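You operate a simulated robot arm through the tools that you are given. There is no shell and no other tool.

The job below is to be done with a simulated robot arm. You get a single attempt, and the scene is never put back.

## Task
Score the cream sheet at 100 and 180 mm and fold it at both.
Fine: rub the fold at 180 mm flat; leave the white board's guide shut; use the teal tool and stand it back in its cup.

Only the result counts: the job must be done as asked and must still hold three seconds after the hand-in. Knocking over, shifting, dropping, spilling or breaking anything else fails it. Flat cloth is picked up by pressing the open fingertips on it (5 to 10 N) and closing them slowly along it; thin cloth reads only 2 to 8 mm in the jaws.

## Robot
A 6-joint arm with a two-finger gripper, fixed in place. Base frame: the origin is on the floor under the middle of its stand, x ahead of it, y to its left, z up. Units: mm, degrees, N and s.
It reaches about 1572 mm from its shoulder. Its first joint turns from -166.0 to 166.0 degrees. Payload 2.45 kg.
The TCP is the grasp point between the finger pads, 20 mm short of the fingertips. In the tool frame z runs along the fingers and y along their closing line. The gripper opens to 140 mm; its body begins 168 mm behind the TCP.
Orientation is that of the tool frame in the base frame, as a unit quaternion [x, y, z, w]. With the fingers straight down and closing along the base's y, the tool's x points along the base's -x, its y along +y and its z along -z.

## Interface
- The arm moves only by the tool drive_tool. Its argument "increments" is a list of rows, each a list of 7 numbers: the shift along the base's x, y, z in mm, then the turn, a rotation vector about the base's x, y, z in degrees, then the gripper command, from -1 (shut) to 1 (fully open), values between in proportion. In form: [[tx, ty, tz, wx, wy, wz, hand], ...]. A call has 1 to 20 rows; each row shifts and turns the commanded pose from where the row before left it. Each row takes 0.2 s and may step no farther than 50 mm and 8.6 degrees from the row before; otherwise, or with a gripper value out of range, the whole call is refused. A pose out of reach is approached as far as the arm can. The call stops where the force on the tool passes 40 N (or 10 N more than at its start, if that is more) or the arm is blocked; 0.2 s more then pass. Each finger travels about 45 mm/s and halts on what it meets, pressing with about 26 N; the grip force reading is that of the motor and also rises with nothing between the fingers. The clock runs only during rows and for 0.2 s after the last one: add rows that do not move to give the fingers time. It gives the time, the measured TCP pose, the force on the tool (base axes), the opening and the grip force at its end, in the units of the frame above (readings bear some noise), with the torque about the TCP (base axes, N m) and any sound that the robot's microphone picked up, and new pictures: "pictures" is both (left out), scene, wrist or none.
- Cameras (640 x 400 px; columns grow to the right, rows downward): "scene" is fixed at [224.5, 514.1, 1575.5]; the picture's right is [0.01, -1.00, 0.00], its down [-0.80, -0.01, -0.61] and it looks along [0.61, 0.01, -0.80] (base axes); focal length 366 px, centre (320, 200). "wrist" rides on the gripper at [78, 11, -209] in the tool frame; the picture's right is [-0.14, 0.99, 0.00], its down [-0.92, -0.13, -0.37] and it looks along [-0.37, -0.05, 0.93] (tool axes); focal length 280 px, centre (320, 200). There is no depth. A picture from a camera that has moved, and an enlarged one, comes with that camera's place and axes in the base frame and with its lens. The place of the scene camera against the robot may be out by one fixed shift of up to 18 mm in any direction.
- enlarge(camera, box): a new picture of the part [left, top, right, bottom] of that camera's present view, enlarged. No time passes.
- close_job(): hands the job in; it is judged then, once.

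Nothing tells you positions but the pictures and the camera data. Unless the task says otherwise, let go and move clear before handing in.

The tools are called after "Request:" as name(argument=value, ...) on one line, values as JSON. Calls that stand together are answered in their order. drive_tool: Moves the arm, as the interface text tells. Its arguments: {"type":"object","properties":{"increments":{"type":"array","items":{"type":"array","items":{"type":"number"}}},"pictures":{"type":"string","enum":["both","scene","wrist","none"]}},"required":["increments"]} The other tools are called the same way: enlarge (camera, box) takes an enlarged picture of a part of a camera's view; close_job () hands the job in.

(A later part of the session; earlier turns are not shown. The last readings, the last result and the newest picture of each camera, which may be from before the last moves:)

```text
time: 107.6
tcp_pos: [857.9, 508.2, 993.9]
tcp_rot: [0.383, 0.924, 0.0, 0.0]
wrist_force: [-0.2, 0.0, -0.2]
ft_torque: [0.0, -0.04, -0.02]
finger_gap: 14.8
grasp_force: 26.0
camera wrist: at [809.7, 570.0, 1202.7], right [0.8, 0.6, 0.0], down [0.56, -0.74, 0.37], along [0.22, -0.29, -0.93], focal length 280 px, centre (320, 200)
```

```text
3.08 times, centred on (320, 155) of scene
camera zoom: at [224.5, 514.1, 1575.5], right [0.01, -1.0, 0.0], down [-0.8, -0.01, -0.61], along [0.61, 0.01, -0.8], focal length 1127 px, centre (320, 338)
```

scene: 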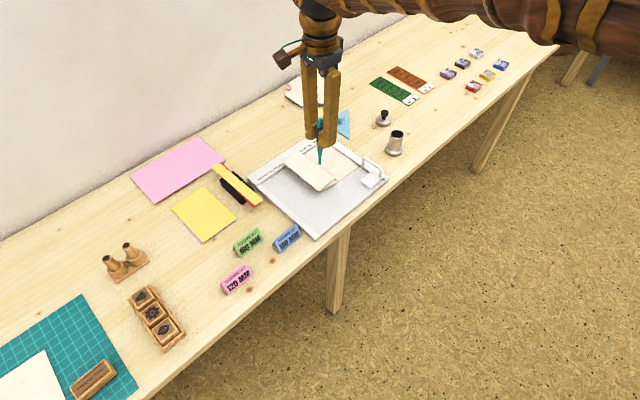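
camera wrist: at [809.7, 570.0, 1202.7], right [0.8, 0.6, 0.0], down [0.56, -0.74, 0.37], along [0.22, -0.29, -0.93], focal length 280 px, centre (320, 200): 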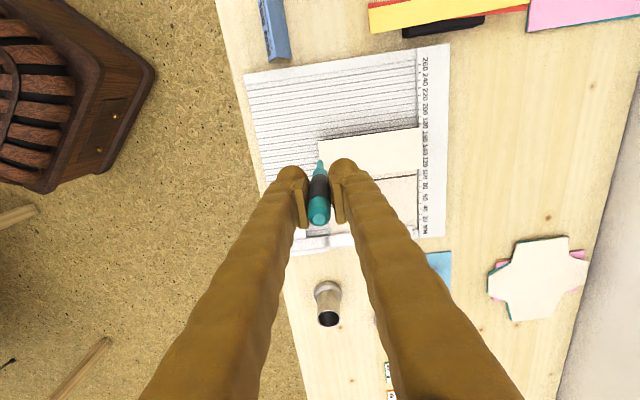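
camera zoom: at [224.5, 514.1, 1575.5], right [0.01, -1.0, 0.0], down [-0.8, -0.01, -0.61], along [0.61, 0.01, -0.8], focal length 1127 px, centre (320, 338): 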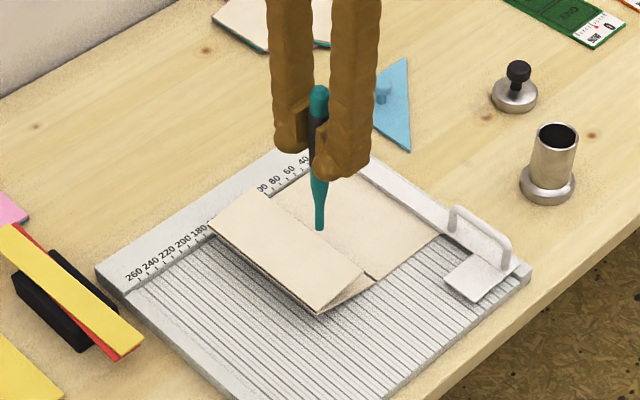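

The tip is near the front end of the folded 180 edge. I'll position 3 mm inside the crease and descend toward it.

Request:
drive_tool(increments=[[-2.9, 4.2, -20, 0, 0, 0, -1], [0, 0, -30, 0, 0, 0, -1], [0, 0, -25, 0, 0, 0, -1], [0, 0, -15, 0, 0, 0, -1], [0, 0, 0, 0, 0, 0, -1], [0, 0, 0, 0, 0, 0, -1]], pictures="none")

Request:
enlarge(camera="wrist", box=[260, 90, 380, 190])

Request:
enlarge(camera="scene", box=[270, 120, 370, 210])

```text
time: 109.0
tcp_pos: [854.2, 513.2, 904.3]
tcp_rot: [0.383, 0.924, 0.0, 0.0]
wrist_force: [-0.3, 0.7, 0.5]
ft_torque: [0.02, 0.02, -0.02]
finger_gap: 15.2
grasp_force: 25.9
```

```text
4.00 times, centred on (320, 140) of wrist
camera zoom: at [806.1, 574.2, 1113.1], right [0.8, 0.6, 0.0], down [0.56, -0.74, 0.37], along [0.22, -0.29, -0.93], focal length 1122 px, centre (320, 440)
```

zoom: 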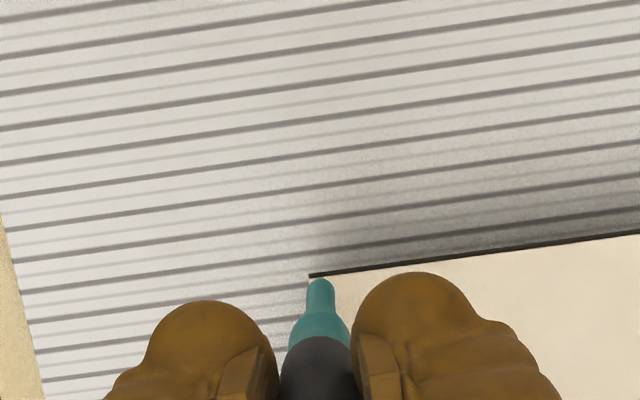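

```text
4.44 times, centred on (320, 165) of scene
camera zoom: at [224.5, 514.1, 1575.5], right [0.01, -1.0, 0.0], down [-0.8, -0.01, -0.61], along [0.61, 0.01, -0.8], focal length 1627 px, centre (320, 356)
```

zoom: 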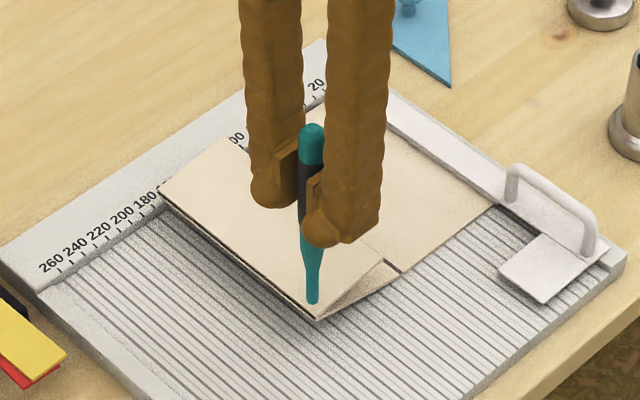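

I'll shift a few mm inward so the tip won't slip off the crease edge, then press down gently.

Request:
drive_tool(increments=[[4, 0, -4, 0, 0, 0, -1], [0, 0, -5, 0, 0, 0, -1], [0, 0, -5, 0, 0, 0, -1], [0, 0, -5, 0, 0, 0, -1], [0, 0, -4, 0, 0, 0, -1], [0, 0, -3, 0, 0, 0, -1], [0, 0, 0, 0, 0, 0, -1]], pictures="none")

Request:
enlarge(camera="wrist", box=[260, 90, 380, 190])

Request:
enlarge(camera="scene", box=[270, 120, 370, 210])

```text
time: 110.6
tcp_pos: [856.1, 515.3, 875.8]
tcp_rot: [0.383, 0.924, 0.0, 0.0]
wrist_force: [-0.7, -0.1, 0.1]
ft_torque: [0.02, 0.03, -0.04]
finger_gap: 14.8
grasp_force: 26.3
```

```text
4.00 times, centred on (320, 140) of wrist
camera zoom: at [808.2, 577.8, 1085.1], right [0.8, 0.6, 0.0], down [0.56, -0.74, 0.37], along [0.22, -0.29, -0.93], focal length 1122 px, centre (320, 440)
```

zoom: 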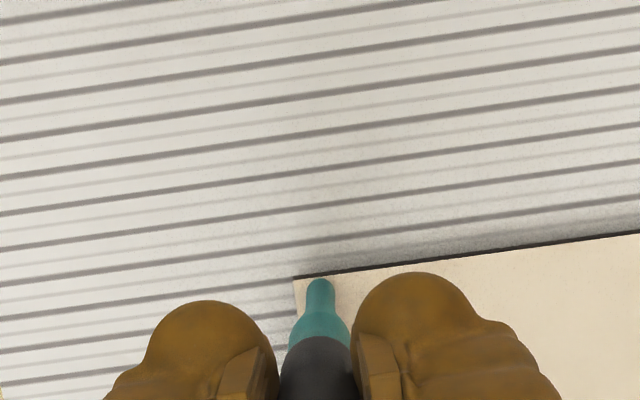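

```text
4.44 times, centred on (320, 165) of scene
camera zoom: at [224.5, 514.1, 1575.5], right [0.01, -1.0, 0.0], down [-0.8, -0.01, -0.61], along [0.61, 0.01, -0.8], focal length 1627 px, centre (320, 356)
```

zoom: 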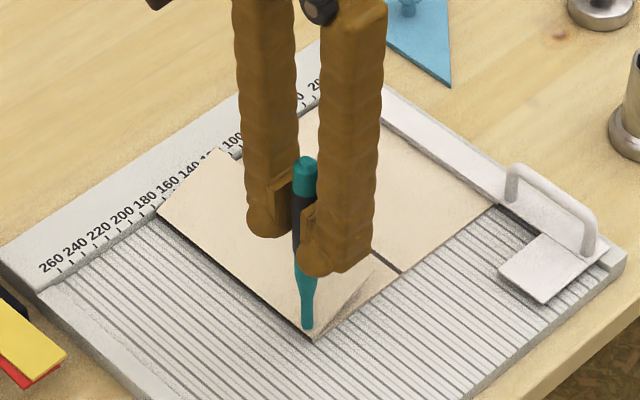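

The tip is ~3 mm inside the crease, pressing it down. A bit further for firm contact.

Request:
drive_tool(increments=[[0, 0, -1, 0, 0, 0, -1], [0, 0, -1, 0, 0, 0, -1], [0, 0, 0, 0, 0, 0, -1]], pictures="none")

```text
time: 111.4
tcp_pos: [853.9, 515.4, 874.8]
tcp_rot: [0.383, 0.924, 0.0, -0.001]
wrist_force: [-0.3, 0.0, 1.8]
ft_torque: [0.0, 0.01, 0.02]
finger_gap: 14.8
grasp_force: 26.1
```

Request:
drive_tool(increments=[[0, 0, -0.8, 0, 0, 0, -1], [0, 0, -0.6, 0, 0, 0, -1], [0, 0, 0, 0, 0, 0, -1]], pictures="none")

Request:
enlarge(camera="wrist", box=[260, 90, 380, 190])

```text
time: 112.2
tcp_pos: [855.6, 517.1, 872.3]
tcp_rot: [0.382, 0.924, 0.001, 0.0]
wrist_force: [-0.4, 0.0, 5.3]
ft_torque: [0.0, -0.01, 0.03]
finger_gap: 14.8
grasp_force: 26.0
```

```text
4.00 times, centred on (320, 140) of wrist
camera zoom: at [807.6, 578.2, 1081.4], right [0.8, 0.6, 0.0], down [0.56, -0.74, 0.37], along [0.22, -0.29, -0.93], focal length 1122 px, centre (320, 440)
```

zoom: 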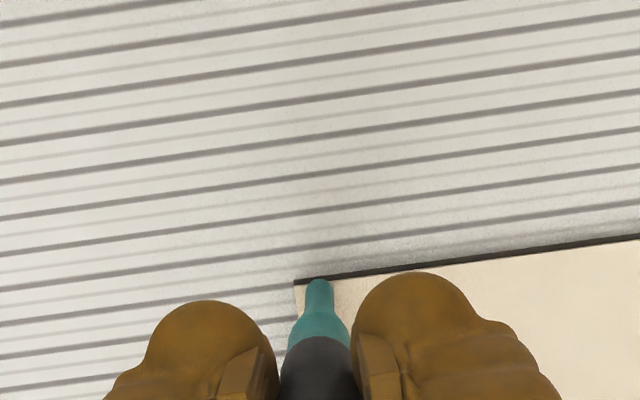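

Contact at 5 N right at the crease. I'll rub along the fold toward the ruler with ~8 N.

Request:
drive_tool(increments=[[0.6, -0.4, -0.4, 0, 0, 0, -1], [2.7, 2.3, 0, 0, 0, 0, -1], [2.6, 2.4, 0, 0, 0, 0, -1], [2.5, 2.5, 0, 0, 0, 0, -1], [2.5, 2.5, 0, 0, 0, 0, -1]], pictures="none")

Request:
enlarge(camera="wrist", box=[260, 90, 380, 190])

Request:
enlarge(camera="scene", box=[270, 120, 370, 210])

```text
time: 113.4
tcp_pos: [867.4, 525.5, 871.7]
tcp_rot: [0.382, 0.924, 0.0, 0.0]
wrist_force: [-0.8, -1.0, 4.4]
ft_torque: [-0.19, 0.13, -0.03]
finger_gap: 15.1
grasp_force: 26.0
```

```text
4.00 times, centred on (320, 140) of wrist
camera zoom: at [820.0, 586.9, 1080.8], right [0.8, 0.6, 0.0], down [0.56, -0.74, 0.37], along [0.22, -0.29, -0.93], focal length 1122 px, centre (320, 440)
```

zoom: 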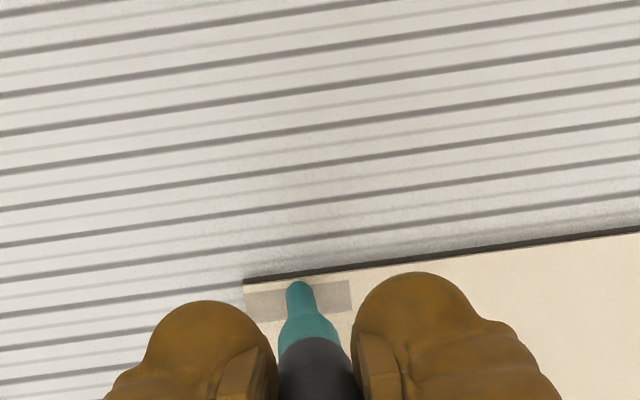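

```text
4.44 times, centred on (320, 165) of scene
camera zoom: at [224.5, 514.1, 1575.5], right [0.01, -1.0, 0.0], down [-0.8, -0.01, -0.61], along [0.61, 0.01, -0.8], focal length 1627 px, centre (320, 356)
```

zoom: 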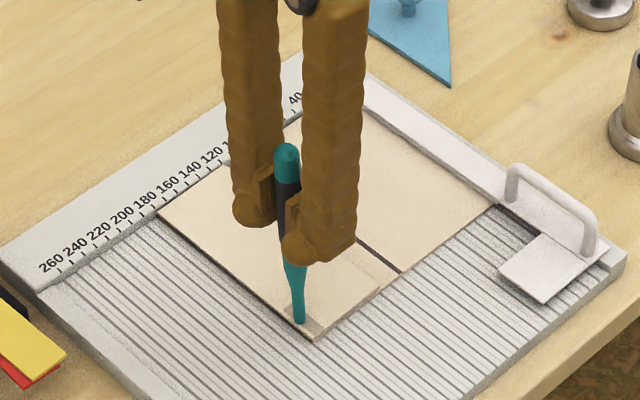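

A darker rubbed band is appearing along the crease, so the rubbing registers. Continue toward the ruler.

Request:
drive_tool(increments=[[3, 3.2, -0.3, 0, 0, 0, -1], [3, 3.1, 0, 0, 0, 0, -1], [3, 3, 0, 0, 0, 0, -1], [3, 3, 0, 0, 0, 0, -1], [3, 3, 0, 0, 0, 0, -1]], pictures="none")

Request:
enlarge(camera="wrist", box=[260, 90, 380, 190])

```text
time: 114.6
tcp_pos: [882.3, 538.8, 870.4]
tcp_rot: [0.382, 0.924, 0.0, -0.001]
wrist_force: [-1.3, -2.5, 9.4]
ft_torque: [-0.28, 0.24, 0.0]
finger_gap: 15.3
grasp_force: 25.7
```

```text
4.00 times, centred on (320, 140) of wrist
camera zoom: at [834.1, 602.0, 1080.3], right [0.8, 0.6, 0.0], down [0.56, -0.74, 0.37], along [0.22, -0.29, -0.93], focal length 1122 px, centre (320, 440)
```

zoom: 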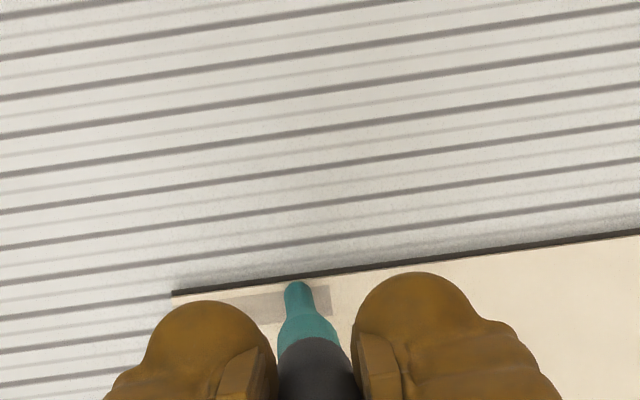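

Request:
drive_tool(increments=[[3, 3, 0, 0, 0, 0, -1], [3, 3, 0, 0, 0, 0, -1], [3, 3, 0, 0, 0, 0, -1], [3, 3, 0, 0, 0, 0, -1], [3, 3, 0, 0, 0, 0, -1]], pictures="none")

Request:
enlarge(camera="wrist", box=[260, 90, 380, 190])

```text
time: 115.8
tcp_pos: [896.1, 554.9, 872.7]
tcp_rot: [0.383, 0.924, 0.0, 0.0]
wrist_force: [0.0, -1.7, 3.4]
ft_torque: [-0.12, 0.1, 0.0]
finger_gap: 15.0
grasp_force: 26.4
```

```text
4.00 times, centred on (320, 140) of wrist
camera zoom: at [848.9, 617.3, 1080.8], right [0.8, 0.6, 0.0], down [0.56, -0.74, 0.37], along [0.22, -0.29, -0.93], focal length 1122 px, centre (320, 440)
```

zoom: 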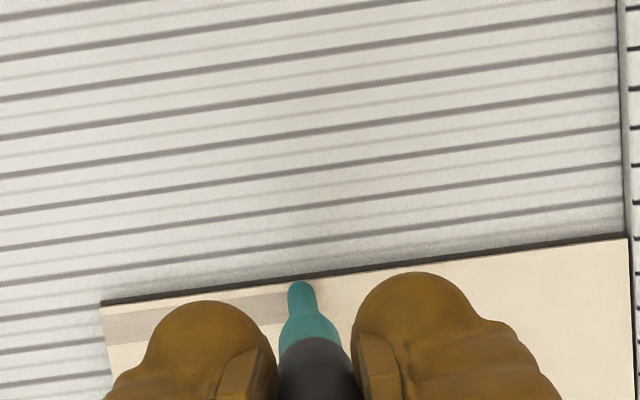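

Request:
drive_tool(increments=[[0, 0, -0.5, 0, 0, 0, -1], [3, 3, 0, 0, 0, 0, -1], [3, 3, 0, 0, 0, 0, -1], [3, 3, 0, 0, 0, 0, -1], [3, 3, 0, 0, 0, 0, -1]], pictures="none")

Request:
enlarge(camera="wrist", box=[260, 90, 380, 190])

```text
time: 117.0
tcp_pos: [909.5, 568.2, 872.0]
tcp_rot: [0.382, 0.924, 0.0, 0.0]
wrist_force: [-1.1, -1.6, 10.2]
ft_torque: [-0.26, 0.25, 0.04]
finger_gap: 15.1
grasp_force: 26.3
```

```text
4.00 times, centred on (320, 140) of wrist
camera zoom: at [861.2, 629.6, 1080.2], right [0.8, 0.6, 0.0], down [0.56, -0.74, 0.37], along [0.22, -0.29, -0.93], focal length 1122 px, centre (320, 440)
```

zoom: 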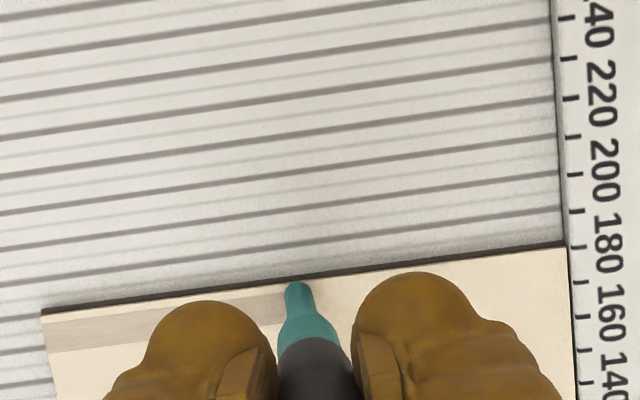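

Request:
drive_tool(increments=[[3, 3, 0, 0, 0, 0, -1], [3, 3, 0, 0, 0, 0, -1], [3, 3, 0, 0, 0, 0, -1], [3, 3, 0, 0, 0, 0, -1], [3, 3, 0, 0, 0, 0, -1]], pictures="none")

Request:
enlarge(camera="wrist", box=[260, 90, 380, 190])

```text
time: 118.2
tcp_pos: [923.8, 582.4, 871.3]
tcp_rot: [0.383, 0.924, 0.0, -0.001]
wrist_force: [-3.5, -1.3, 14.3]
ft_torque: [-0.22, 0.43, 0.0]
finger_gap: 15.3
grasp_force: 26.2
```

```text
4.00 times, centred on (320, 140) of wrist
camera zoom: at [875.6, 643.6, 1079.9], right [0.8, 0.6, 0.0], down [0.56, -0.74, 0.37], along [0.22, -0.29, -0.93], focal length 1122 px, centre (320, 440)
```

zoom: 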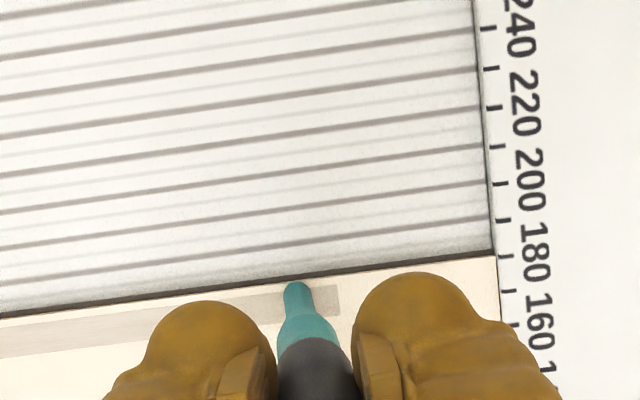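

Request:
drive_tool(increments=[[3, 3, 0.2, 0, 0, 0, -1], [3, 3, 0, 0, 0, 0, -1], [3, 3, 0, 0, 0, 0, -1], [3, 3, 0, 0, 0, 0, -1], [3, 3, 0, 0, 0, 0, -1]], pictures="none")

Request:
enlarge(camera="wrist", box=[260, 90, 380, 190])

```text
time: 119.4
tcp_pos: [938.2, 597.4, 871.3]
tcp_rot: [0.382, 0.924, 0.0, 0.0]
wrist_force: [-2.6, -3.1, 10.6]
ft_torque: [-0.29, 0.35, 0.01]
finger_gap: 15.2
grasp_force: 26.3
```

```text
4.00 times, centred on (320, 140) of wrist
camera zoom: at [890.8, 659.1, 1079.9], right [0.8, 0.6, 0.0], down [0.56, -0.74, 0.37], along [0.22, -0.29, -0.93], focal length 1122 px, centre (320, 440)
```

zoom: 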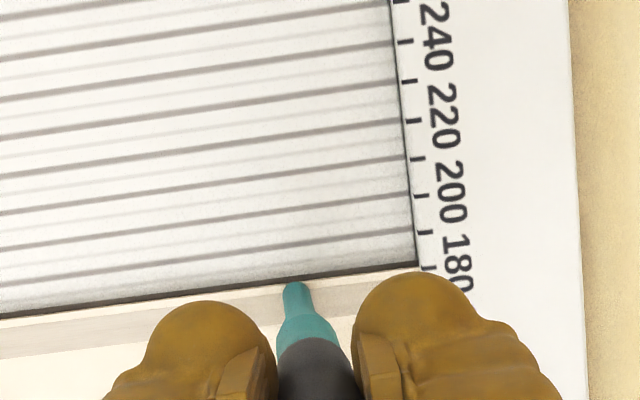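

Request:
drive_tool(increments=[[3, 3, 0, 0, 0, 0, -1], [3, 3, 0, 0, 0, 0, -1], [3, 3, 0, 0, 0, 0, -1], [3, 3, 0, 0, 0, 0, -1], [3, 3, 0, 0, 0, 0, -1]], pictures="none")

Request:
enlarge(camera="wrist", box=[260, 90, 380, 190])

Request:
enlarge(camera="scene", box=[270, 120, 370, 210])

```text
time: 120.6
tcp_pos: [954.4, 612.3, 869.8]
tcp_rot: [0.383, 0.924, 0.0, 0.001]
wrist_force: [-2.2, -2.4, 13.7]
ft_torque: [-0.33, 0.36, -0.04]
finger_gap: 15.4
grasp_force: 25.7
```

```text
4.00 times, centred on (320, 140) of wrist
camera zoom: at [906.2, 674.3, 1079.7], right [0.8, 0.6, 0.0], down [0.56, -0.74, 0.37], along [0.22, -0.29, -0.93], focal length 1122 px, centre (320, 440)
```

zoom: 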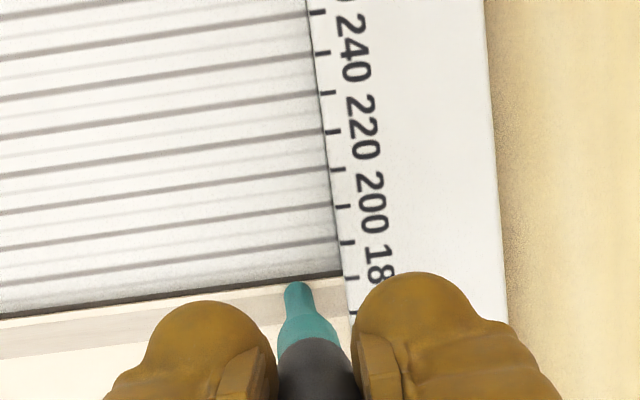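

```text
4.44 times, centred on (320, 165) of scene
camera zoom: at [224.5, 514.1, 1575.5], right [0.01, -1.0, 0.0], down [-0.8, -0.01, -0.61], along [0.61, 0.01, -0.8], focal length 1627 px, centre (320, 356)
```

zoom: 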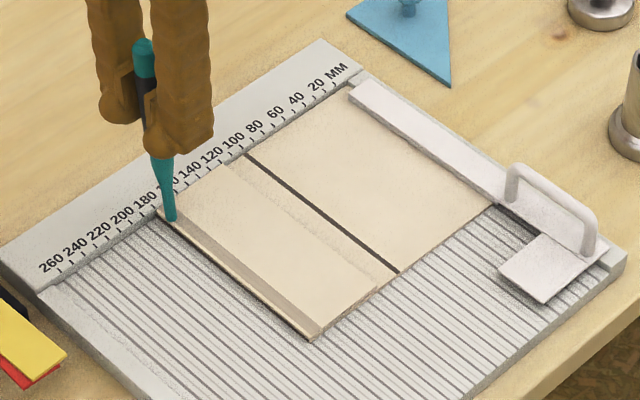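

The rubbed band covers the whole 180 fold and the flap lies flat. I'll finish the last few mm and lift off.

Request:
drive_tool(increments=[[2.5, 2.5, 0, 0, 0, 0, -1], [2, 2, 0, 0, 0, 0, -1], [-0.5, -0.5, 3, 0, 0, 0, -1], [0, 0, 15, 0, 0, 0, -1], [0, 0, 30, 0, 0, 0, -1], [0, 0, 35, 0, 0, 0, -1], [0, 0, 30, 0, 0, 0, -1], [0, 0, 0, 0, 0, 0, -1], [0, 0, 0, 0, 0, 0, -1]], pictures="both")

Request:
enlarge(camera="scene", box=[260, 120, 390, 220])

Request:
enlarge(camera="wrist", box=[270, 130, 370, 240])

```text
time: 122.6
tcp_pos: [958.3, 615.4, 985.1]
tcp_rot: [0.383, 0.924, 0.001, 0.0]
wrist_force: [-0.3, -0.9, -1.1]
ft_torque: [0.0, -0.03, 0.03]
finger_gap: 15.0
grasp_force: 26.0
camera wrist: at [910.0, 677.3, 1193.8], right [0.8, 0.6, 0.0], down [0.56, -0.74, 0.37], along [0.22, -0.29, -0.93], focal length 280 px, centre (320, 200)
```

scene: 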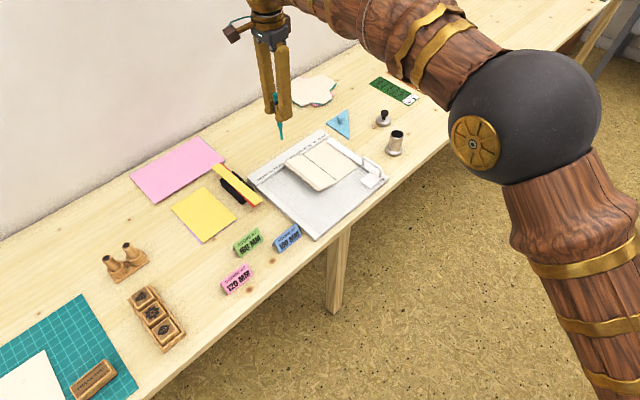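
wrist: 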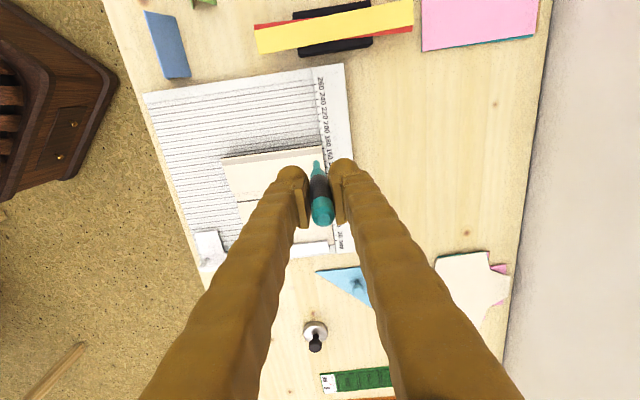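

```text
4.00 times, centred on (325, 170) of scene
camera zoom: at [224.5, 514.1, 1575.5], right [0.01, -1.0, 0.0], down [-0.8, -0.01, -0.61], along [0.61, 0.01, -0.8], focal length 1464 px, centre (300, 320)
```

zoom: 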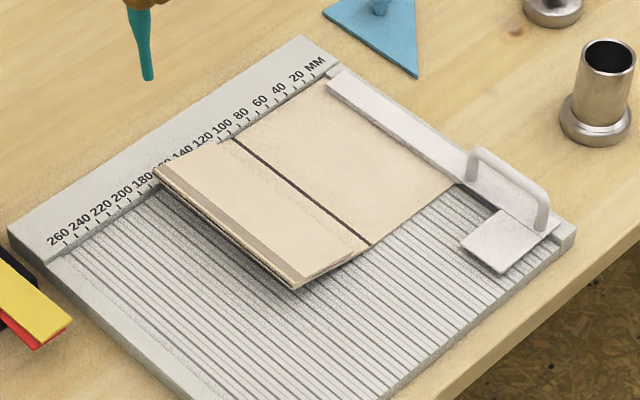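

```text
3.64 times, centred on (320, 185) of wrist
camera zoom: at [910.0, 677.3, 1193.8], right [0.8, 0.6, 0.0], down [0.56, -0.74, 0.37], along [0.22, -0.29, -0.93], focal length 1020 px, centre (320, 254)
```

zoom: 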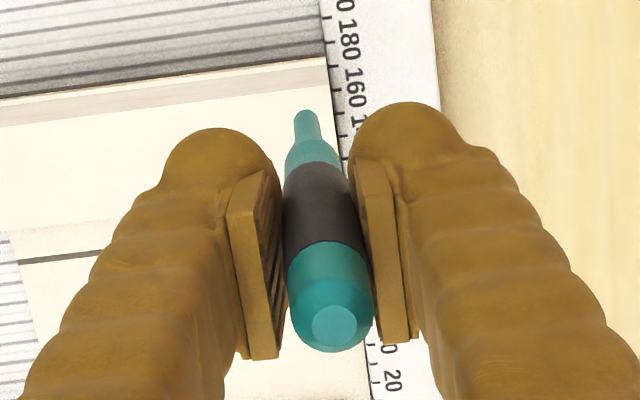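

The fold at 180 is flat. The tool leans 2.6° in the grip; I'll correct that and carry it back over the cup.

Request:
drive_tool(increments=[[0, 0, 5, 0.92, -0.92, 0, -1], [11.65, -42.2, 0, 0.92, -0.92, 0, -1], [11.65, -42.2, 0, 0, 0, 0, -1], [11.65, -42.2, 0, 0, 0, 0, -1], [11.65, -42.2, 0, 0, 0, 0, -1], [11.65, -42.2, 0, 0, 0, 0, -1], [11.65, -42.2, 0, 0, 0, 0, -1], [11.65, -42.2, 0, 0, 0, 0, -1], [11.65, -42.2, 0, 0, 0, 0, -1], [0, 0, 0, 0, 0, 0, -1], [0, 0, 0, 0, 0, 0, -1], [0, 0, 0, 0, 0, 0, -1]], pictures="both")

Request:
enlarge(camera="wrist", box=[270, 110, 370, 240])

Request:
enlarge(camera="scene", box=[365, 60, 435, 160])

```text
time: 125.2
tcp_pos: [1050.5, 274.7, 988.5]
tcp_rot: [0.383, 0.924, 0.021, 0.008]
wrist_force: [0.6, 0.4, 0.4]
ft_torque: [-0.01, -0.01, 0.04]
finger_gap: 15.1
grasp_force: 25.3
camera wrist: at [995.5, 330.5, 1197.3], right [0.8, 0.6, 0.04], down [0.55, -0.75, 0.36], along [0.25, -0.26, -0.93], focal length 280 px, centre (320, 200)
```

scene: 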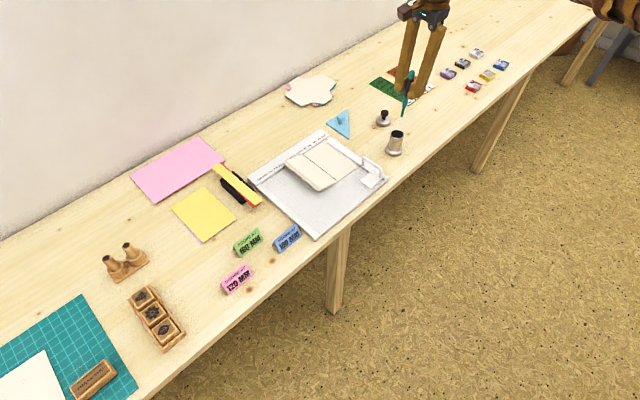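
wrist: 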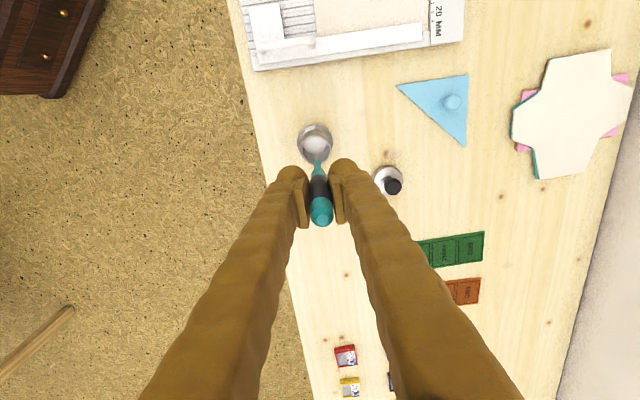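

```text
3.08 times, centred on (320, 175) of wrist
camera zoom: at [995.5, 330.5, 1197.3], right [0.8, 0.6, 0.04], down [0.55, -0.75, 0.36], along [0.25, -0.26, -0.93], focal length 863 px, centre (320, 277)
```

zoom: 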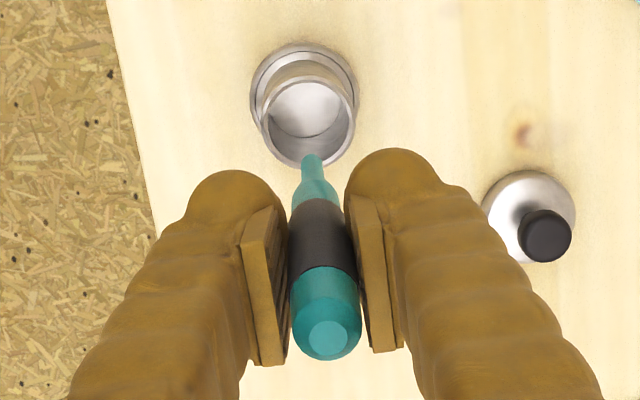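

```text
4.00 times, centred on (400, 110) of scene
camera zoom: at [224.5, 514.1, 1575.5], right [0.01, -1.0, 0.0], down [-0.8, -0.01, -0.61], along [0.61, 0.01, -0.8], focal length 1464 px, centre (0, 560)
```

zoom: 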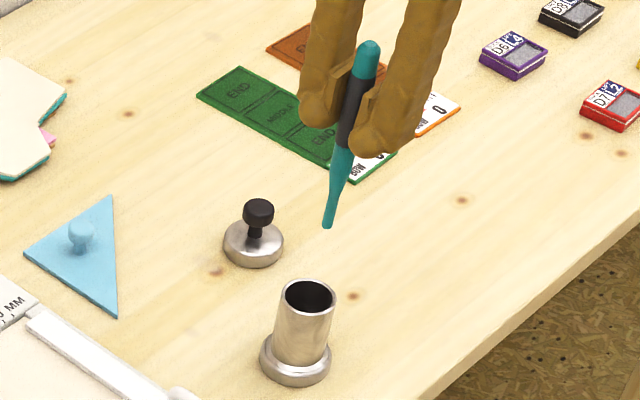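

The tool is vertical again. I'll correct slightly toward the cup axis, descend partly, and re-check centring.

Request:
drive_tool(increments=[[0.5, 1.5, 0, 0, 0, 0, -1], [0, 0, -20, 0, 0, 0, -1], [0, 0, -20, 0, 0, 0, -1], [0, 0, -20, 0, 0, 0, -1], [0, 0, -15, 0, 0, 0, -1], [0, 0, -10, 0, 0, 0, -1], [0, 0, -6, 0, 0, 0, -1], [0, 0, 0, 0, 0, 0, -1], [0, 0, 0, 0, 0, 0, -1]], pictures="wrist")

Request:
enlarge(camera="wrist", box=[280, 110, 360, 210])

Request:
enlarge(camera="scene", box=[370, 80, 430, 160])

```text
time: 127.2
tcp_pos: [1050.6, 280.5, 896.6]
tcp_rot: [0.383, 0.924, 0.02, 0.009]
wrist_force: [-0.7, -0.2, -0.8]
ft_torque: [0.02, -0.01, -0.02]
finger_gap: 15.1
grasp_force: 26.1
camera wrist: at [997.2, 334.9, 1105.4], right [0.8, 0.6, 0.04], down [0.55, -0.75, 0.36], along [0.25, -0.26, -0.93], focal length 280 px, centre (320, 200)
```

wrist: 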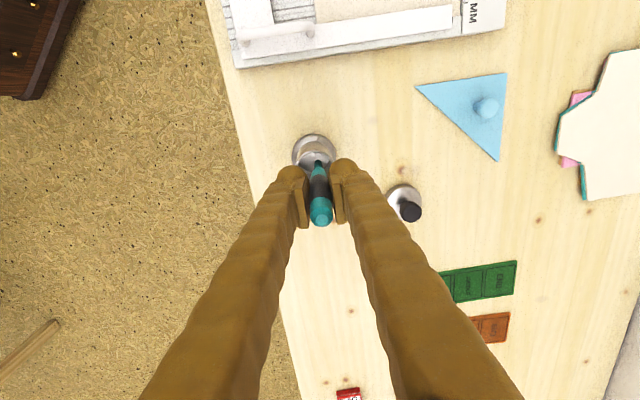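

```text
4.00 times, centred on (320, 160) of wrist
camera zoom: at [997.2, 334.9, 1105.4], right [0.8, 0.6, 0.04], down [0.55, -0.75, 0.36], along [0.25, -0.26, -0.93], focal length 1122 px, centre (320, 360)
```

zoom: 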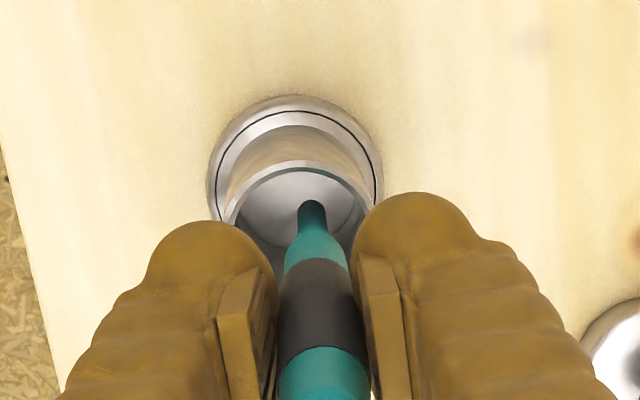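

```text
5.00 times, centred on (400, 120) of scene
camera zoom: at [224.5, 514.1, 1575.5], right [0.01, -1.0, 0.0], down [-0.8, -0.01, -0.61], along [0.61, 0.01, -0.8], focal length 1831 px, centre (-80, 600)
```

zoom: 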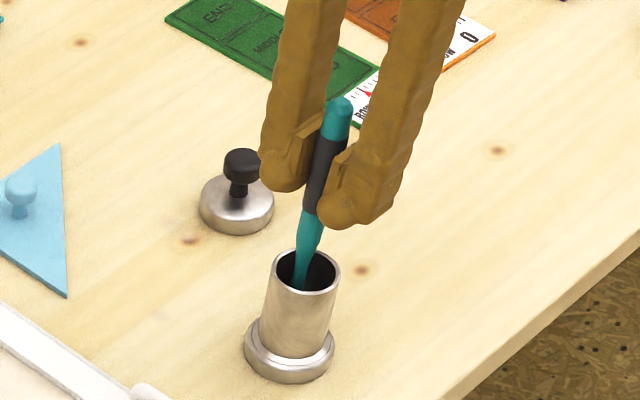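

The tip is ~3 mm off the cup axis. I'll trim tilt and position, then lower to the bottom.

Request:
drive_tool(increments=[[-1.0, -1.3, 0, -0.7, 0.7, 0, -1], [0, 0, -8, 0, 0, 0, -1], [0, 0, -8, 0, 0, 0, -1], [0, 0, 0, 0, 0, 0, -1], [0, 0, 0, 0, 0, 0, -1]], pictures="none")

Request:
enlarge(camera="wrist", box=[280, 110, 360, 210])

```text
time: 128.4
tcp_pos: [1051.4, 280.4, 879.6]
tcp_rot: [0.382, 0.924, 0.012, 0.005]
wrist_force: [0.1, 0.0, -0.8]
ft_torque: [-0.02, -0.03, 0.0]
finger_gap: 15.0
grasp_force: 26.0
```

```text
4.00 times, centred on (320, 160) of wrist
camera zoom: at [999.6, 337.0, 1089.8], right [0.8, 0.6, 0.03], down [0.55, -0.75, 0.36], along [0.24, -0.28, -0.93], focal length 1122 px, centre (320, 360)
```

zoom: 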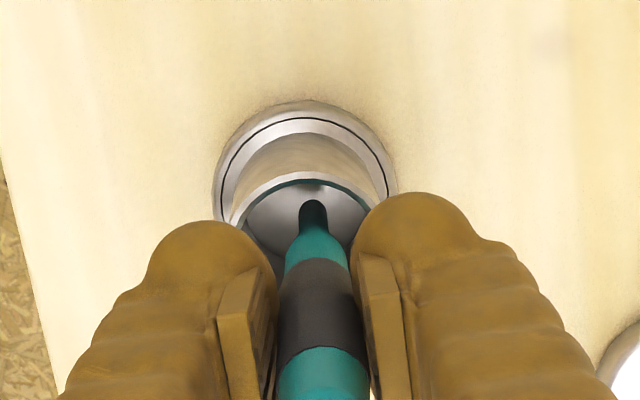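

Only ~2 mm off in one direction now. I'll correct that and lower to the bottom.

Request:
drive_tool(increments=[[-1.6, -1.2, 0, 0, 0, 0, -1], [0, 0, -3, 0, 0, 0, -1], [0, 0, -2, 0, 0, 0, -1], [0, 0, 0, 0, 0, 0, -1]], pictures="none")

Request:
enlarge(camera="wrist", box=[280, 110, 360, 210])

```text
time: 129.4
tcp_pos: [1049.0, 277.5, 876.9]
tcp_rot: [0.383, 0.924, 0.013, 0.006]
wrist_force: [-1.3, -0.2, -0.1]
ft_torque: [-0.02, 0.01, 0.0]
finger_gap: 15.0
grasp_force: 25.9
```

```text
4.00 times, centred on (320, 160) of wrist
camera zoom: at [997.1, 334.4, 1085.8], right [0.8, 0.6, 0.03], down [0.55, -0.75, 0.36], along [0.24, -0.28, -0.93], focal length 1122 px, centre (320, 360)
```

zoom: 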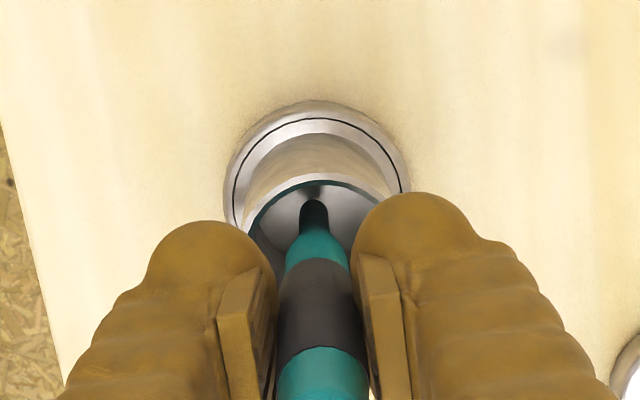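

Centred within ~1 mm. Lower to the bottom now.

Request:
drive_tool(increments=[[0.5, 0.4, -3, 0, 0, 0, -1], [0, 0, -3, 0, 0, 0, -1], [0, 0, -1.5, 0, 0, 0, -1], [0, 0, 0, 0, 0, 0, -1]], pictures="none")

```text
time: 130.4
tcp_pos: [1049.3, 276.9, 869.6]
tcp_rot: [0.382, 0.924, 0.013, 0.005]
wrist_force: [1.2, -0.2, -0.2]
ft_torque: [-0.01, 0.03, 0.01]
finger_gap: 15.1
grasp_force: 26.2
```

Request:
drive_tool(increments=[[0, 0, -1, 0, 0, 0, -1], [0, 0, -1, 0, 0, 0, -1], [0, 0, 0, 0, 0, 0, -1]], pictures="none")

```text
time: 131.2
tcp_pos: [1050.0, 277.5, 866.4]
tcp_rot: [0.383, 0.924, 0.013, 0.005]
wrist_force: [0.0, -0.1, 0.0]
ft_torque: [-0.02, -0.01, -0.02]
finger_gap: 14.8
grasp_force: 26.6
```

Request:
drive_tool(increments=[[0, 0, -1, 0, 0, 0, -1], [0, 0, 0, 0, 0, 0, -1]], pictures="none")

```text
time: 131.8
tcp_pos: [1050.1, 277.8, 866.4]
tcp_rot: [0.383, 0.924, 0.013, 0.006]
wrist_force: [0.0, -0.5, 0.3]
ft_torque: [-0.03, 0.02, 0.01]
finger_gap: 15.0
grasp_force: 26.3
```

Request:
drive_tool(increments=[[0, 0, -1, 0, 0, 0, -1], [0, 0, 0, 0, 0, 0, -1], [0, 0, 0, 0, 0, 0, -1]], pictures="none")

Request:
enlarge(camera="wrist", box=[280, 110, 360, 210])

```text
time: 132.6
tcp_pos: [1048.9, 276.6, 864.8]
tcp_rot: [0.382, 0.924, 0.013, 0.005]
wrist_force: [1.5, -1.0, 6.2]
ft_torque: [-0.08, -0.08, 0.06]
finger_gap: 15.2
grasp_force: 26.0
```

```text
4.00 times, centred on (320, 160) of wrist
camera zoom: at [997.3, 335.6, 1074.9], right [0.8, 0.6, 0.03], down [0.55, -0.75, 0.36], along [0.24, -0.28, -0.93], focal length 1122 px, centre (320, 360)
```

zoom: 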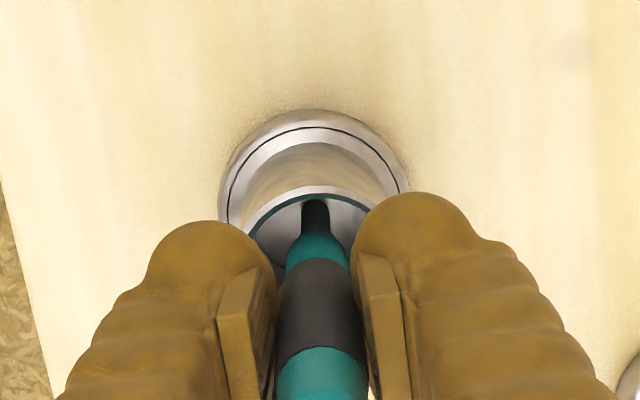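

Bottom contact at 6 N, centred. I'll release gently, just a couple of mm at first.

Request:
drive_tool(increments=[[0, 0, 0, 0, 0, 0, -0.79], [0, 0, 0, 0, 0, 0, -0.76], [0, 0, 0, 0, 0, 0, -0.74], [0, 0, 0, 0, 0, 0, -0.72], [0, 0, 0, 0, 0, 0, -0.7], [0, 0, 0, 0, 0, 0, -0.7], [0, 0, 0, 0, 0, 0, -0.7]], pictures="none")

Request:
enlarge(camera="wrist", box=[280, 130, 360, 230])

Request:
enlarge(camera="scene", box=[370, 80, 430, 160])

```text
time: 134.2
tcp_pos: [1049.2, 278.4, 866.3]
tcp_rot: [0.383, 0.924, 0.013, 0.006]
wrist_force: [-0.7, 0.1, 0.2]
ft_torque: [-0.03, -0.01, -0.01]
finger_gap: 20.9
grasp_force: 0.0
```

```text
4.00 times, centred on (320, 180) of wrist
camera zoom: at [997.3, 335.7, 1074.6], right [0.8, 0.6, 0.03], down [0.55, -0.75, 0.36], along [0.24, -0.28, -0.93], focal length 1122 px, centre (320, 280)
```

zoom: 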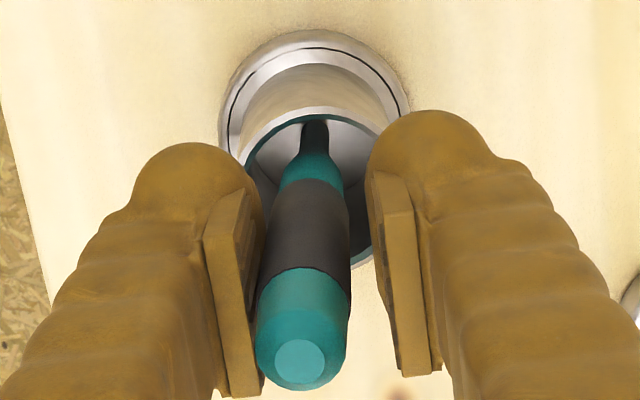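

```text
5.00 times, centred on (400, 120) of scene
camera zoom: at [224.5, 514.1, 1575.5], right [0.01, -1.0, 0.0], down [-0.8, -0.01, -0.61], along [0.61, 0.01, -0.8], focal length 1831 px, centre (-80, 600)
```

zoom: 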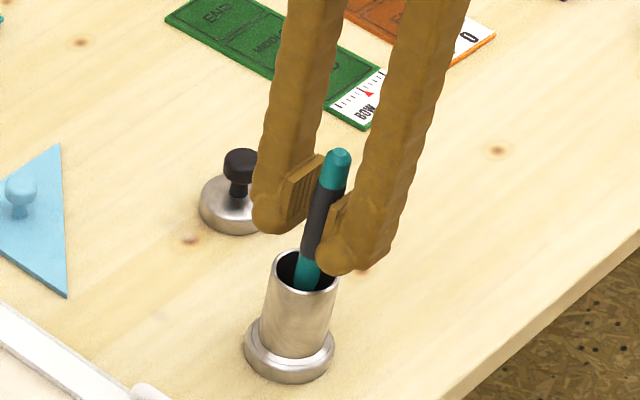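

The tool leans lightly on one finger. I'll open very slowly so it settles against the rim gently without its tip sliding.

Request:
drive_tool(increments=[[0, 0, 0, 0, 0, 0, -0.68], [0, 0, 0, 0, 0, 0, -0.66], [0, 0, 0, 0, 0, 0, -0.64], [0, 0, 0, 0, 0, 0, -0.62], [0, 0, 0, 0, 0, 0, -0.6], [0, 0, 0, 0, 0, 0, -0.58], [0, 0, 0, 0, 0, 0, -0.56], [0, 0, 0, 0, 0, 0, -0.54], [0, 0, 0, 0, 0, 0, -0.52], [0, 0, 0, 0, 0, 0, -0.5], [0, 0, 0, 0, 0, 0, -0.48], [0, 0, 0, 0, 0, 0, -0.46], [0, 0, 0, 0, 0, 0, -0.44], [0, 0, 0, 0, 0, 0, -0.42], [0, 0, 0, 0, 0, 0, -0.4], [0, 0, 0, 0, 0, 0, -0.38], [0, 0, 0, 0, 0, 0, -0.36], [0, 0, 0, 0, 0, 0, -0.34], [0, 0, 0, 0, 0, 0, -0.32], [0, 0, 0, 0, 0, 0, -0.3]], pictures="none")

Request:
enlarge(camera="wrist", box=[260, 120, 380, 240])

Request:
enlarge(camera="scene", box=[370, 80, 430, 160])

```text
time: 138.4
tcp_pos: [1049.1, 278.4, 864.6]
tcp_rot: [0.382, 0.924, 0.013, 0.005]
wrist_force: [-1.5, -0.6, 0.0]
ft_torque: [0.01, 0.03, -0.01]
finger_gap: 48.9
grasp_force: 0.1
```

```text
3.33 times, centred on (320, 180) of wrist
camera zoom: at [997.3, 335.7, 1074.6], right [0.8, 0.6, 0.03], down [0.55, -0.75, 0.36], along [0.24, -0.28, -0.93], focal length 935 px, centre (320, 267)
```

zoom: 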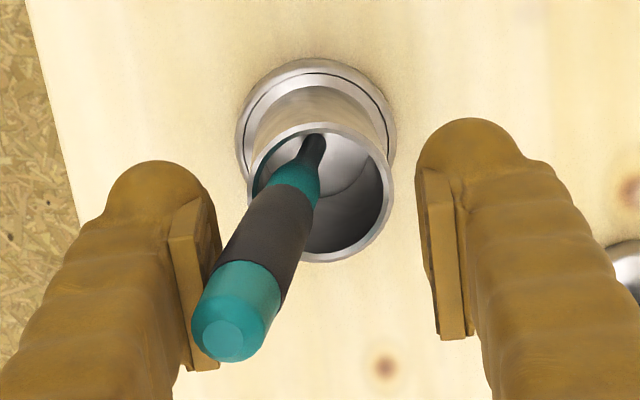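

```text
5.00 times, centred on (400, 120) of scene
camera zoom: at [224.5, 514.1, 1575.5], right [0.01, -1.0, 0.0], down [-0.8, -0.01, -0.61], along [0.61, 0.01, -0.8], focal length 1831 px, centre (-80, 600)
```

zoom: 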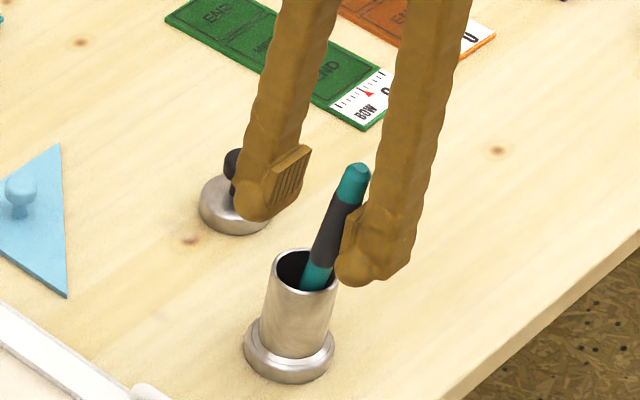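

Request:
drive_tool(increments=[[0, 0, 0, 0, 0, 0, -0.27], [0, 0, 0, 0, 0, 0, -0.24], [0, 0, 0, 0, 0, 0, -0.21], [0, 0, 0, 0, 0, 0, -0.18], [0, 0, 0, 0, 0, 0, -0.15], [0, 0, 0, 0, 0, 0, -0.12], [0, 0, 0, 0, 0, 0, -0.09], [0, 0, 0, 0, 0, 0, -0.06], [0, 0, 0, 0, 0, 0, 0], [0, 0, 0, 0, 0, 0, 0.1], [0, 0, 0, 0, 0, 0, 0.1], [0, 0, 0, 0, 0, 0, 0.1]], pictures="none")

Request:
enlarge(camera="wrist", box=[250, 110, 390, 250])

Request:
enlarge(camera="scene", box=[370, 80, 430, 160])

```text
time: 141.0
tcp_pos: [1049.1, 277.4, 865.3]
tcp_rot: [0.382, 0.924, 0.013, 0.005]
wrist_force: [-0.9, -0.1, -0.3]
ft_torque: [0.0, 0.0, -0.01]
finger_gap: 76.7
grasp_force: 0.1
```

```text
2.86 times, centred on (320, 180) of wrist
camera zoom: at [997.3, 335.7, 1074.6], right [0.8, 0.6, 0.03], down [0.55, -0.75, 0.36], along [0.24, -0.28, -0.93], focal length 801 px, centre (320, 257)
```

zoom: 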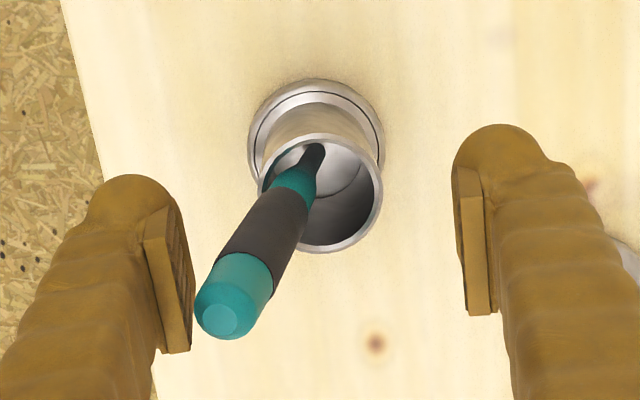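

```text
5.00 times, centred on (400, 120) of scene
camera zoom: at [224.5, 514.1, 1575.5], right [0.01, -1.0, 0.0], down [-0.8, -0.01, -0.61], along [0.61, 0.01, -0.8], focal length 1831 px, centre (-80, 600)
```

zoom: 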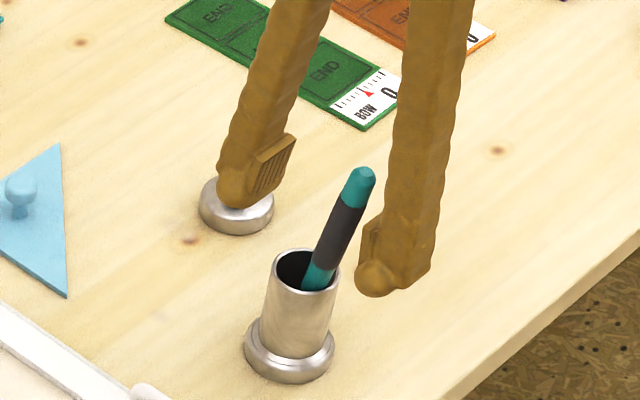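

The tool rests in its cup against the rim, clear of the fingers. I'll open a bit more and rise.

Request:
drive_tool(increments=[[0, 0, 0, 0, 0, 0, 0.3], [0, 0, 0, 0, 0, 0, 0.5], [0, 0, 0, 0, 0, 0, 0.5], [0, 0, 10, 0, 0, 0, 0.5], [0, 0, 30, 0, 0, 0, 0.5], [0, 0, 40, 0, 0, 0, 0.5], [0, 0, 40, -0.57, 0.57, 0, 0.5], [0, 0, 40, -0.57, 0.57, 0, 0.5], [0, 0, 0, 0, 0, 0, 0.5], [0, 0, 0, 0, 0, 0, 0.5]], pictures="both")

Request:
enlarge(camera="scene", box=[370, 90, 430, 160])

Request:
enlarge(camera="wrist", box=[260, 90, 380, 190])

```text
time: 143.2
tcp_pos: [1051.5, 279.7, 1026.6]
tcp_rot: [0.382, 0.924, 0.0, 0.001]
wrist_force: [0.3, 0.5, 0.6]
ft_torque: [-0.01, -0.01, 0.03]
finger_gap: 105.1
grasp_force: 0.1
camera wrist: at [1003.6, 341.1, 1235.3], right [0.8, 0.6, 0.0], down [0.56, -0.74, 0.37], along [0.22, -0.29, -0.93], focal length 280 px, centre (320, 200)
```

scene: 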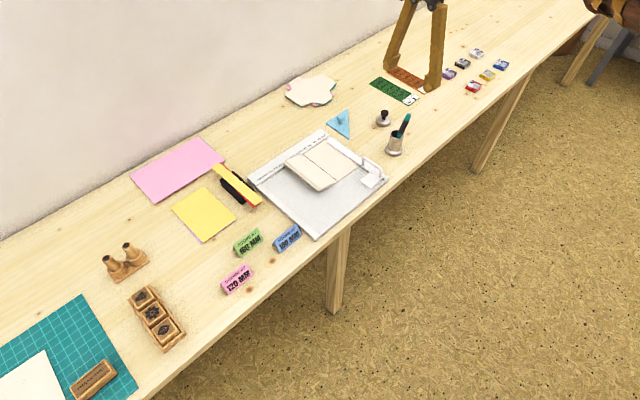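
wrist: 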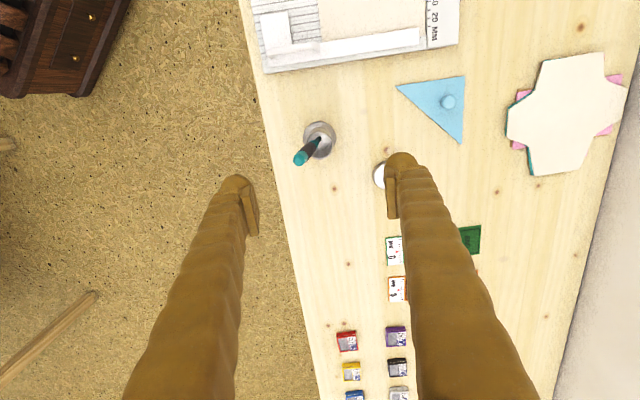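

```text
5.71 times, centred on (400, 125) of scene
camera zoom: at [224.5, 514.1, 1575.5], right [0.01, -1.0, 0.0], down [-0.8, -0.01, -0.61], along [0.61, 0.01, -0.8], focal length 2092 px, centre (-137, 629)
```

zoom: 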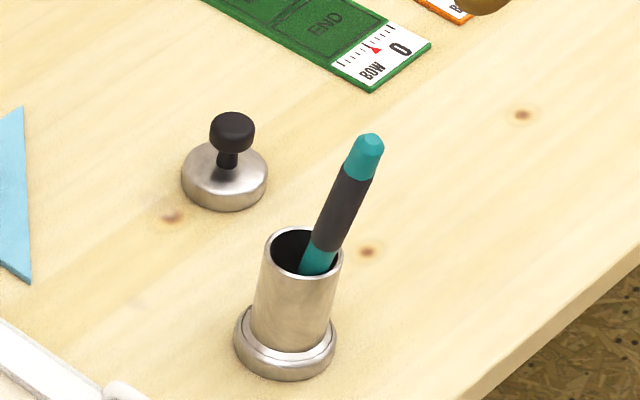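

```text
4.00 times, centred on (320, 140) of wrist
camera zoom: at [1003.6, 341.1, 1235.3], right [0.8, 0.6, 0.0], down [0.56, -0.74, 0.37], along [0.22, -0.29, -0.93], focal length 1122 px, centre (320, 440)
```

zoom: 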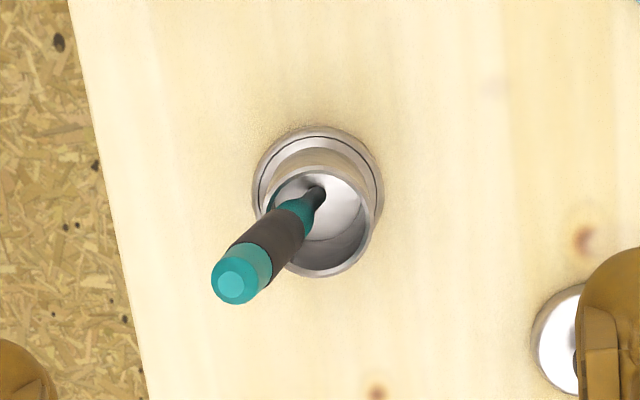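

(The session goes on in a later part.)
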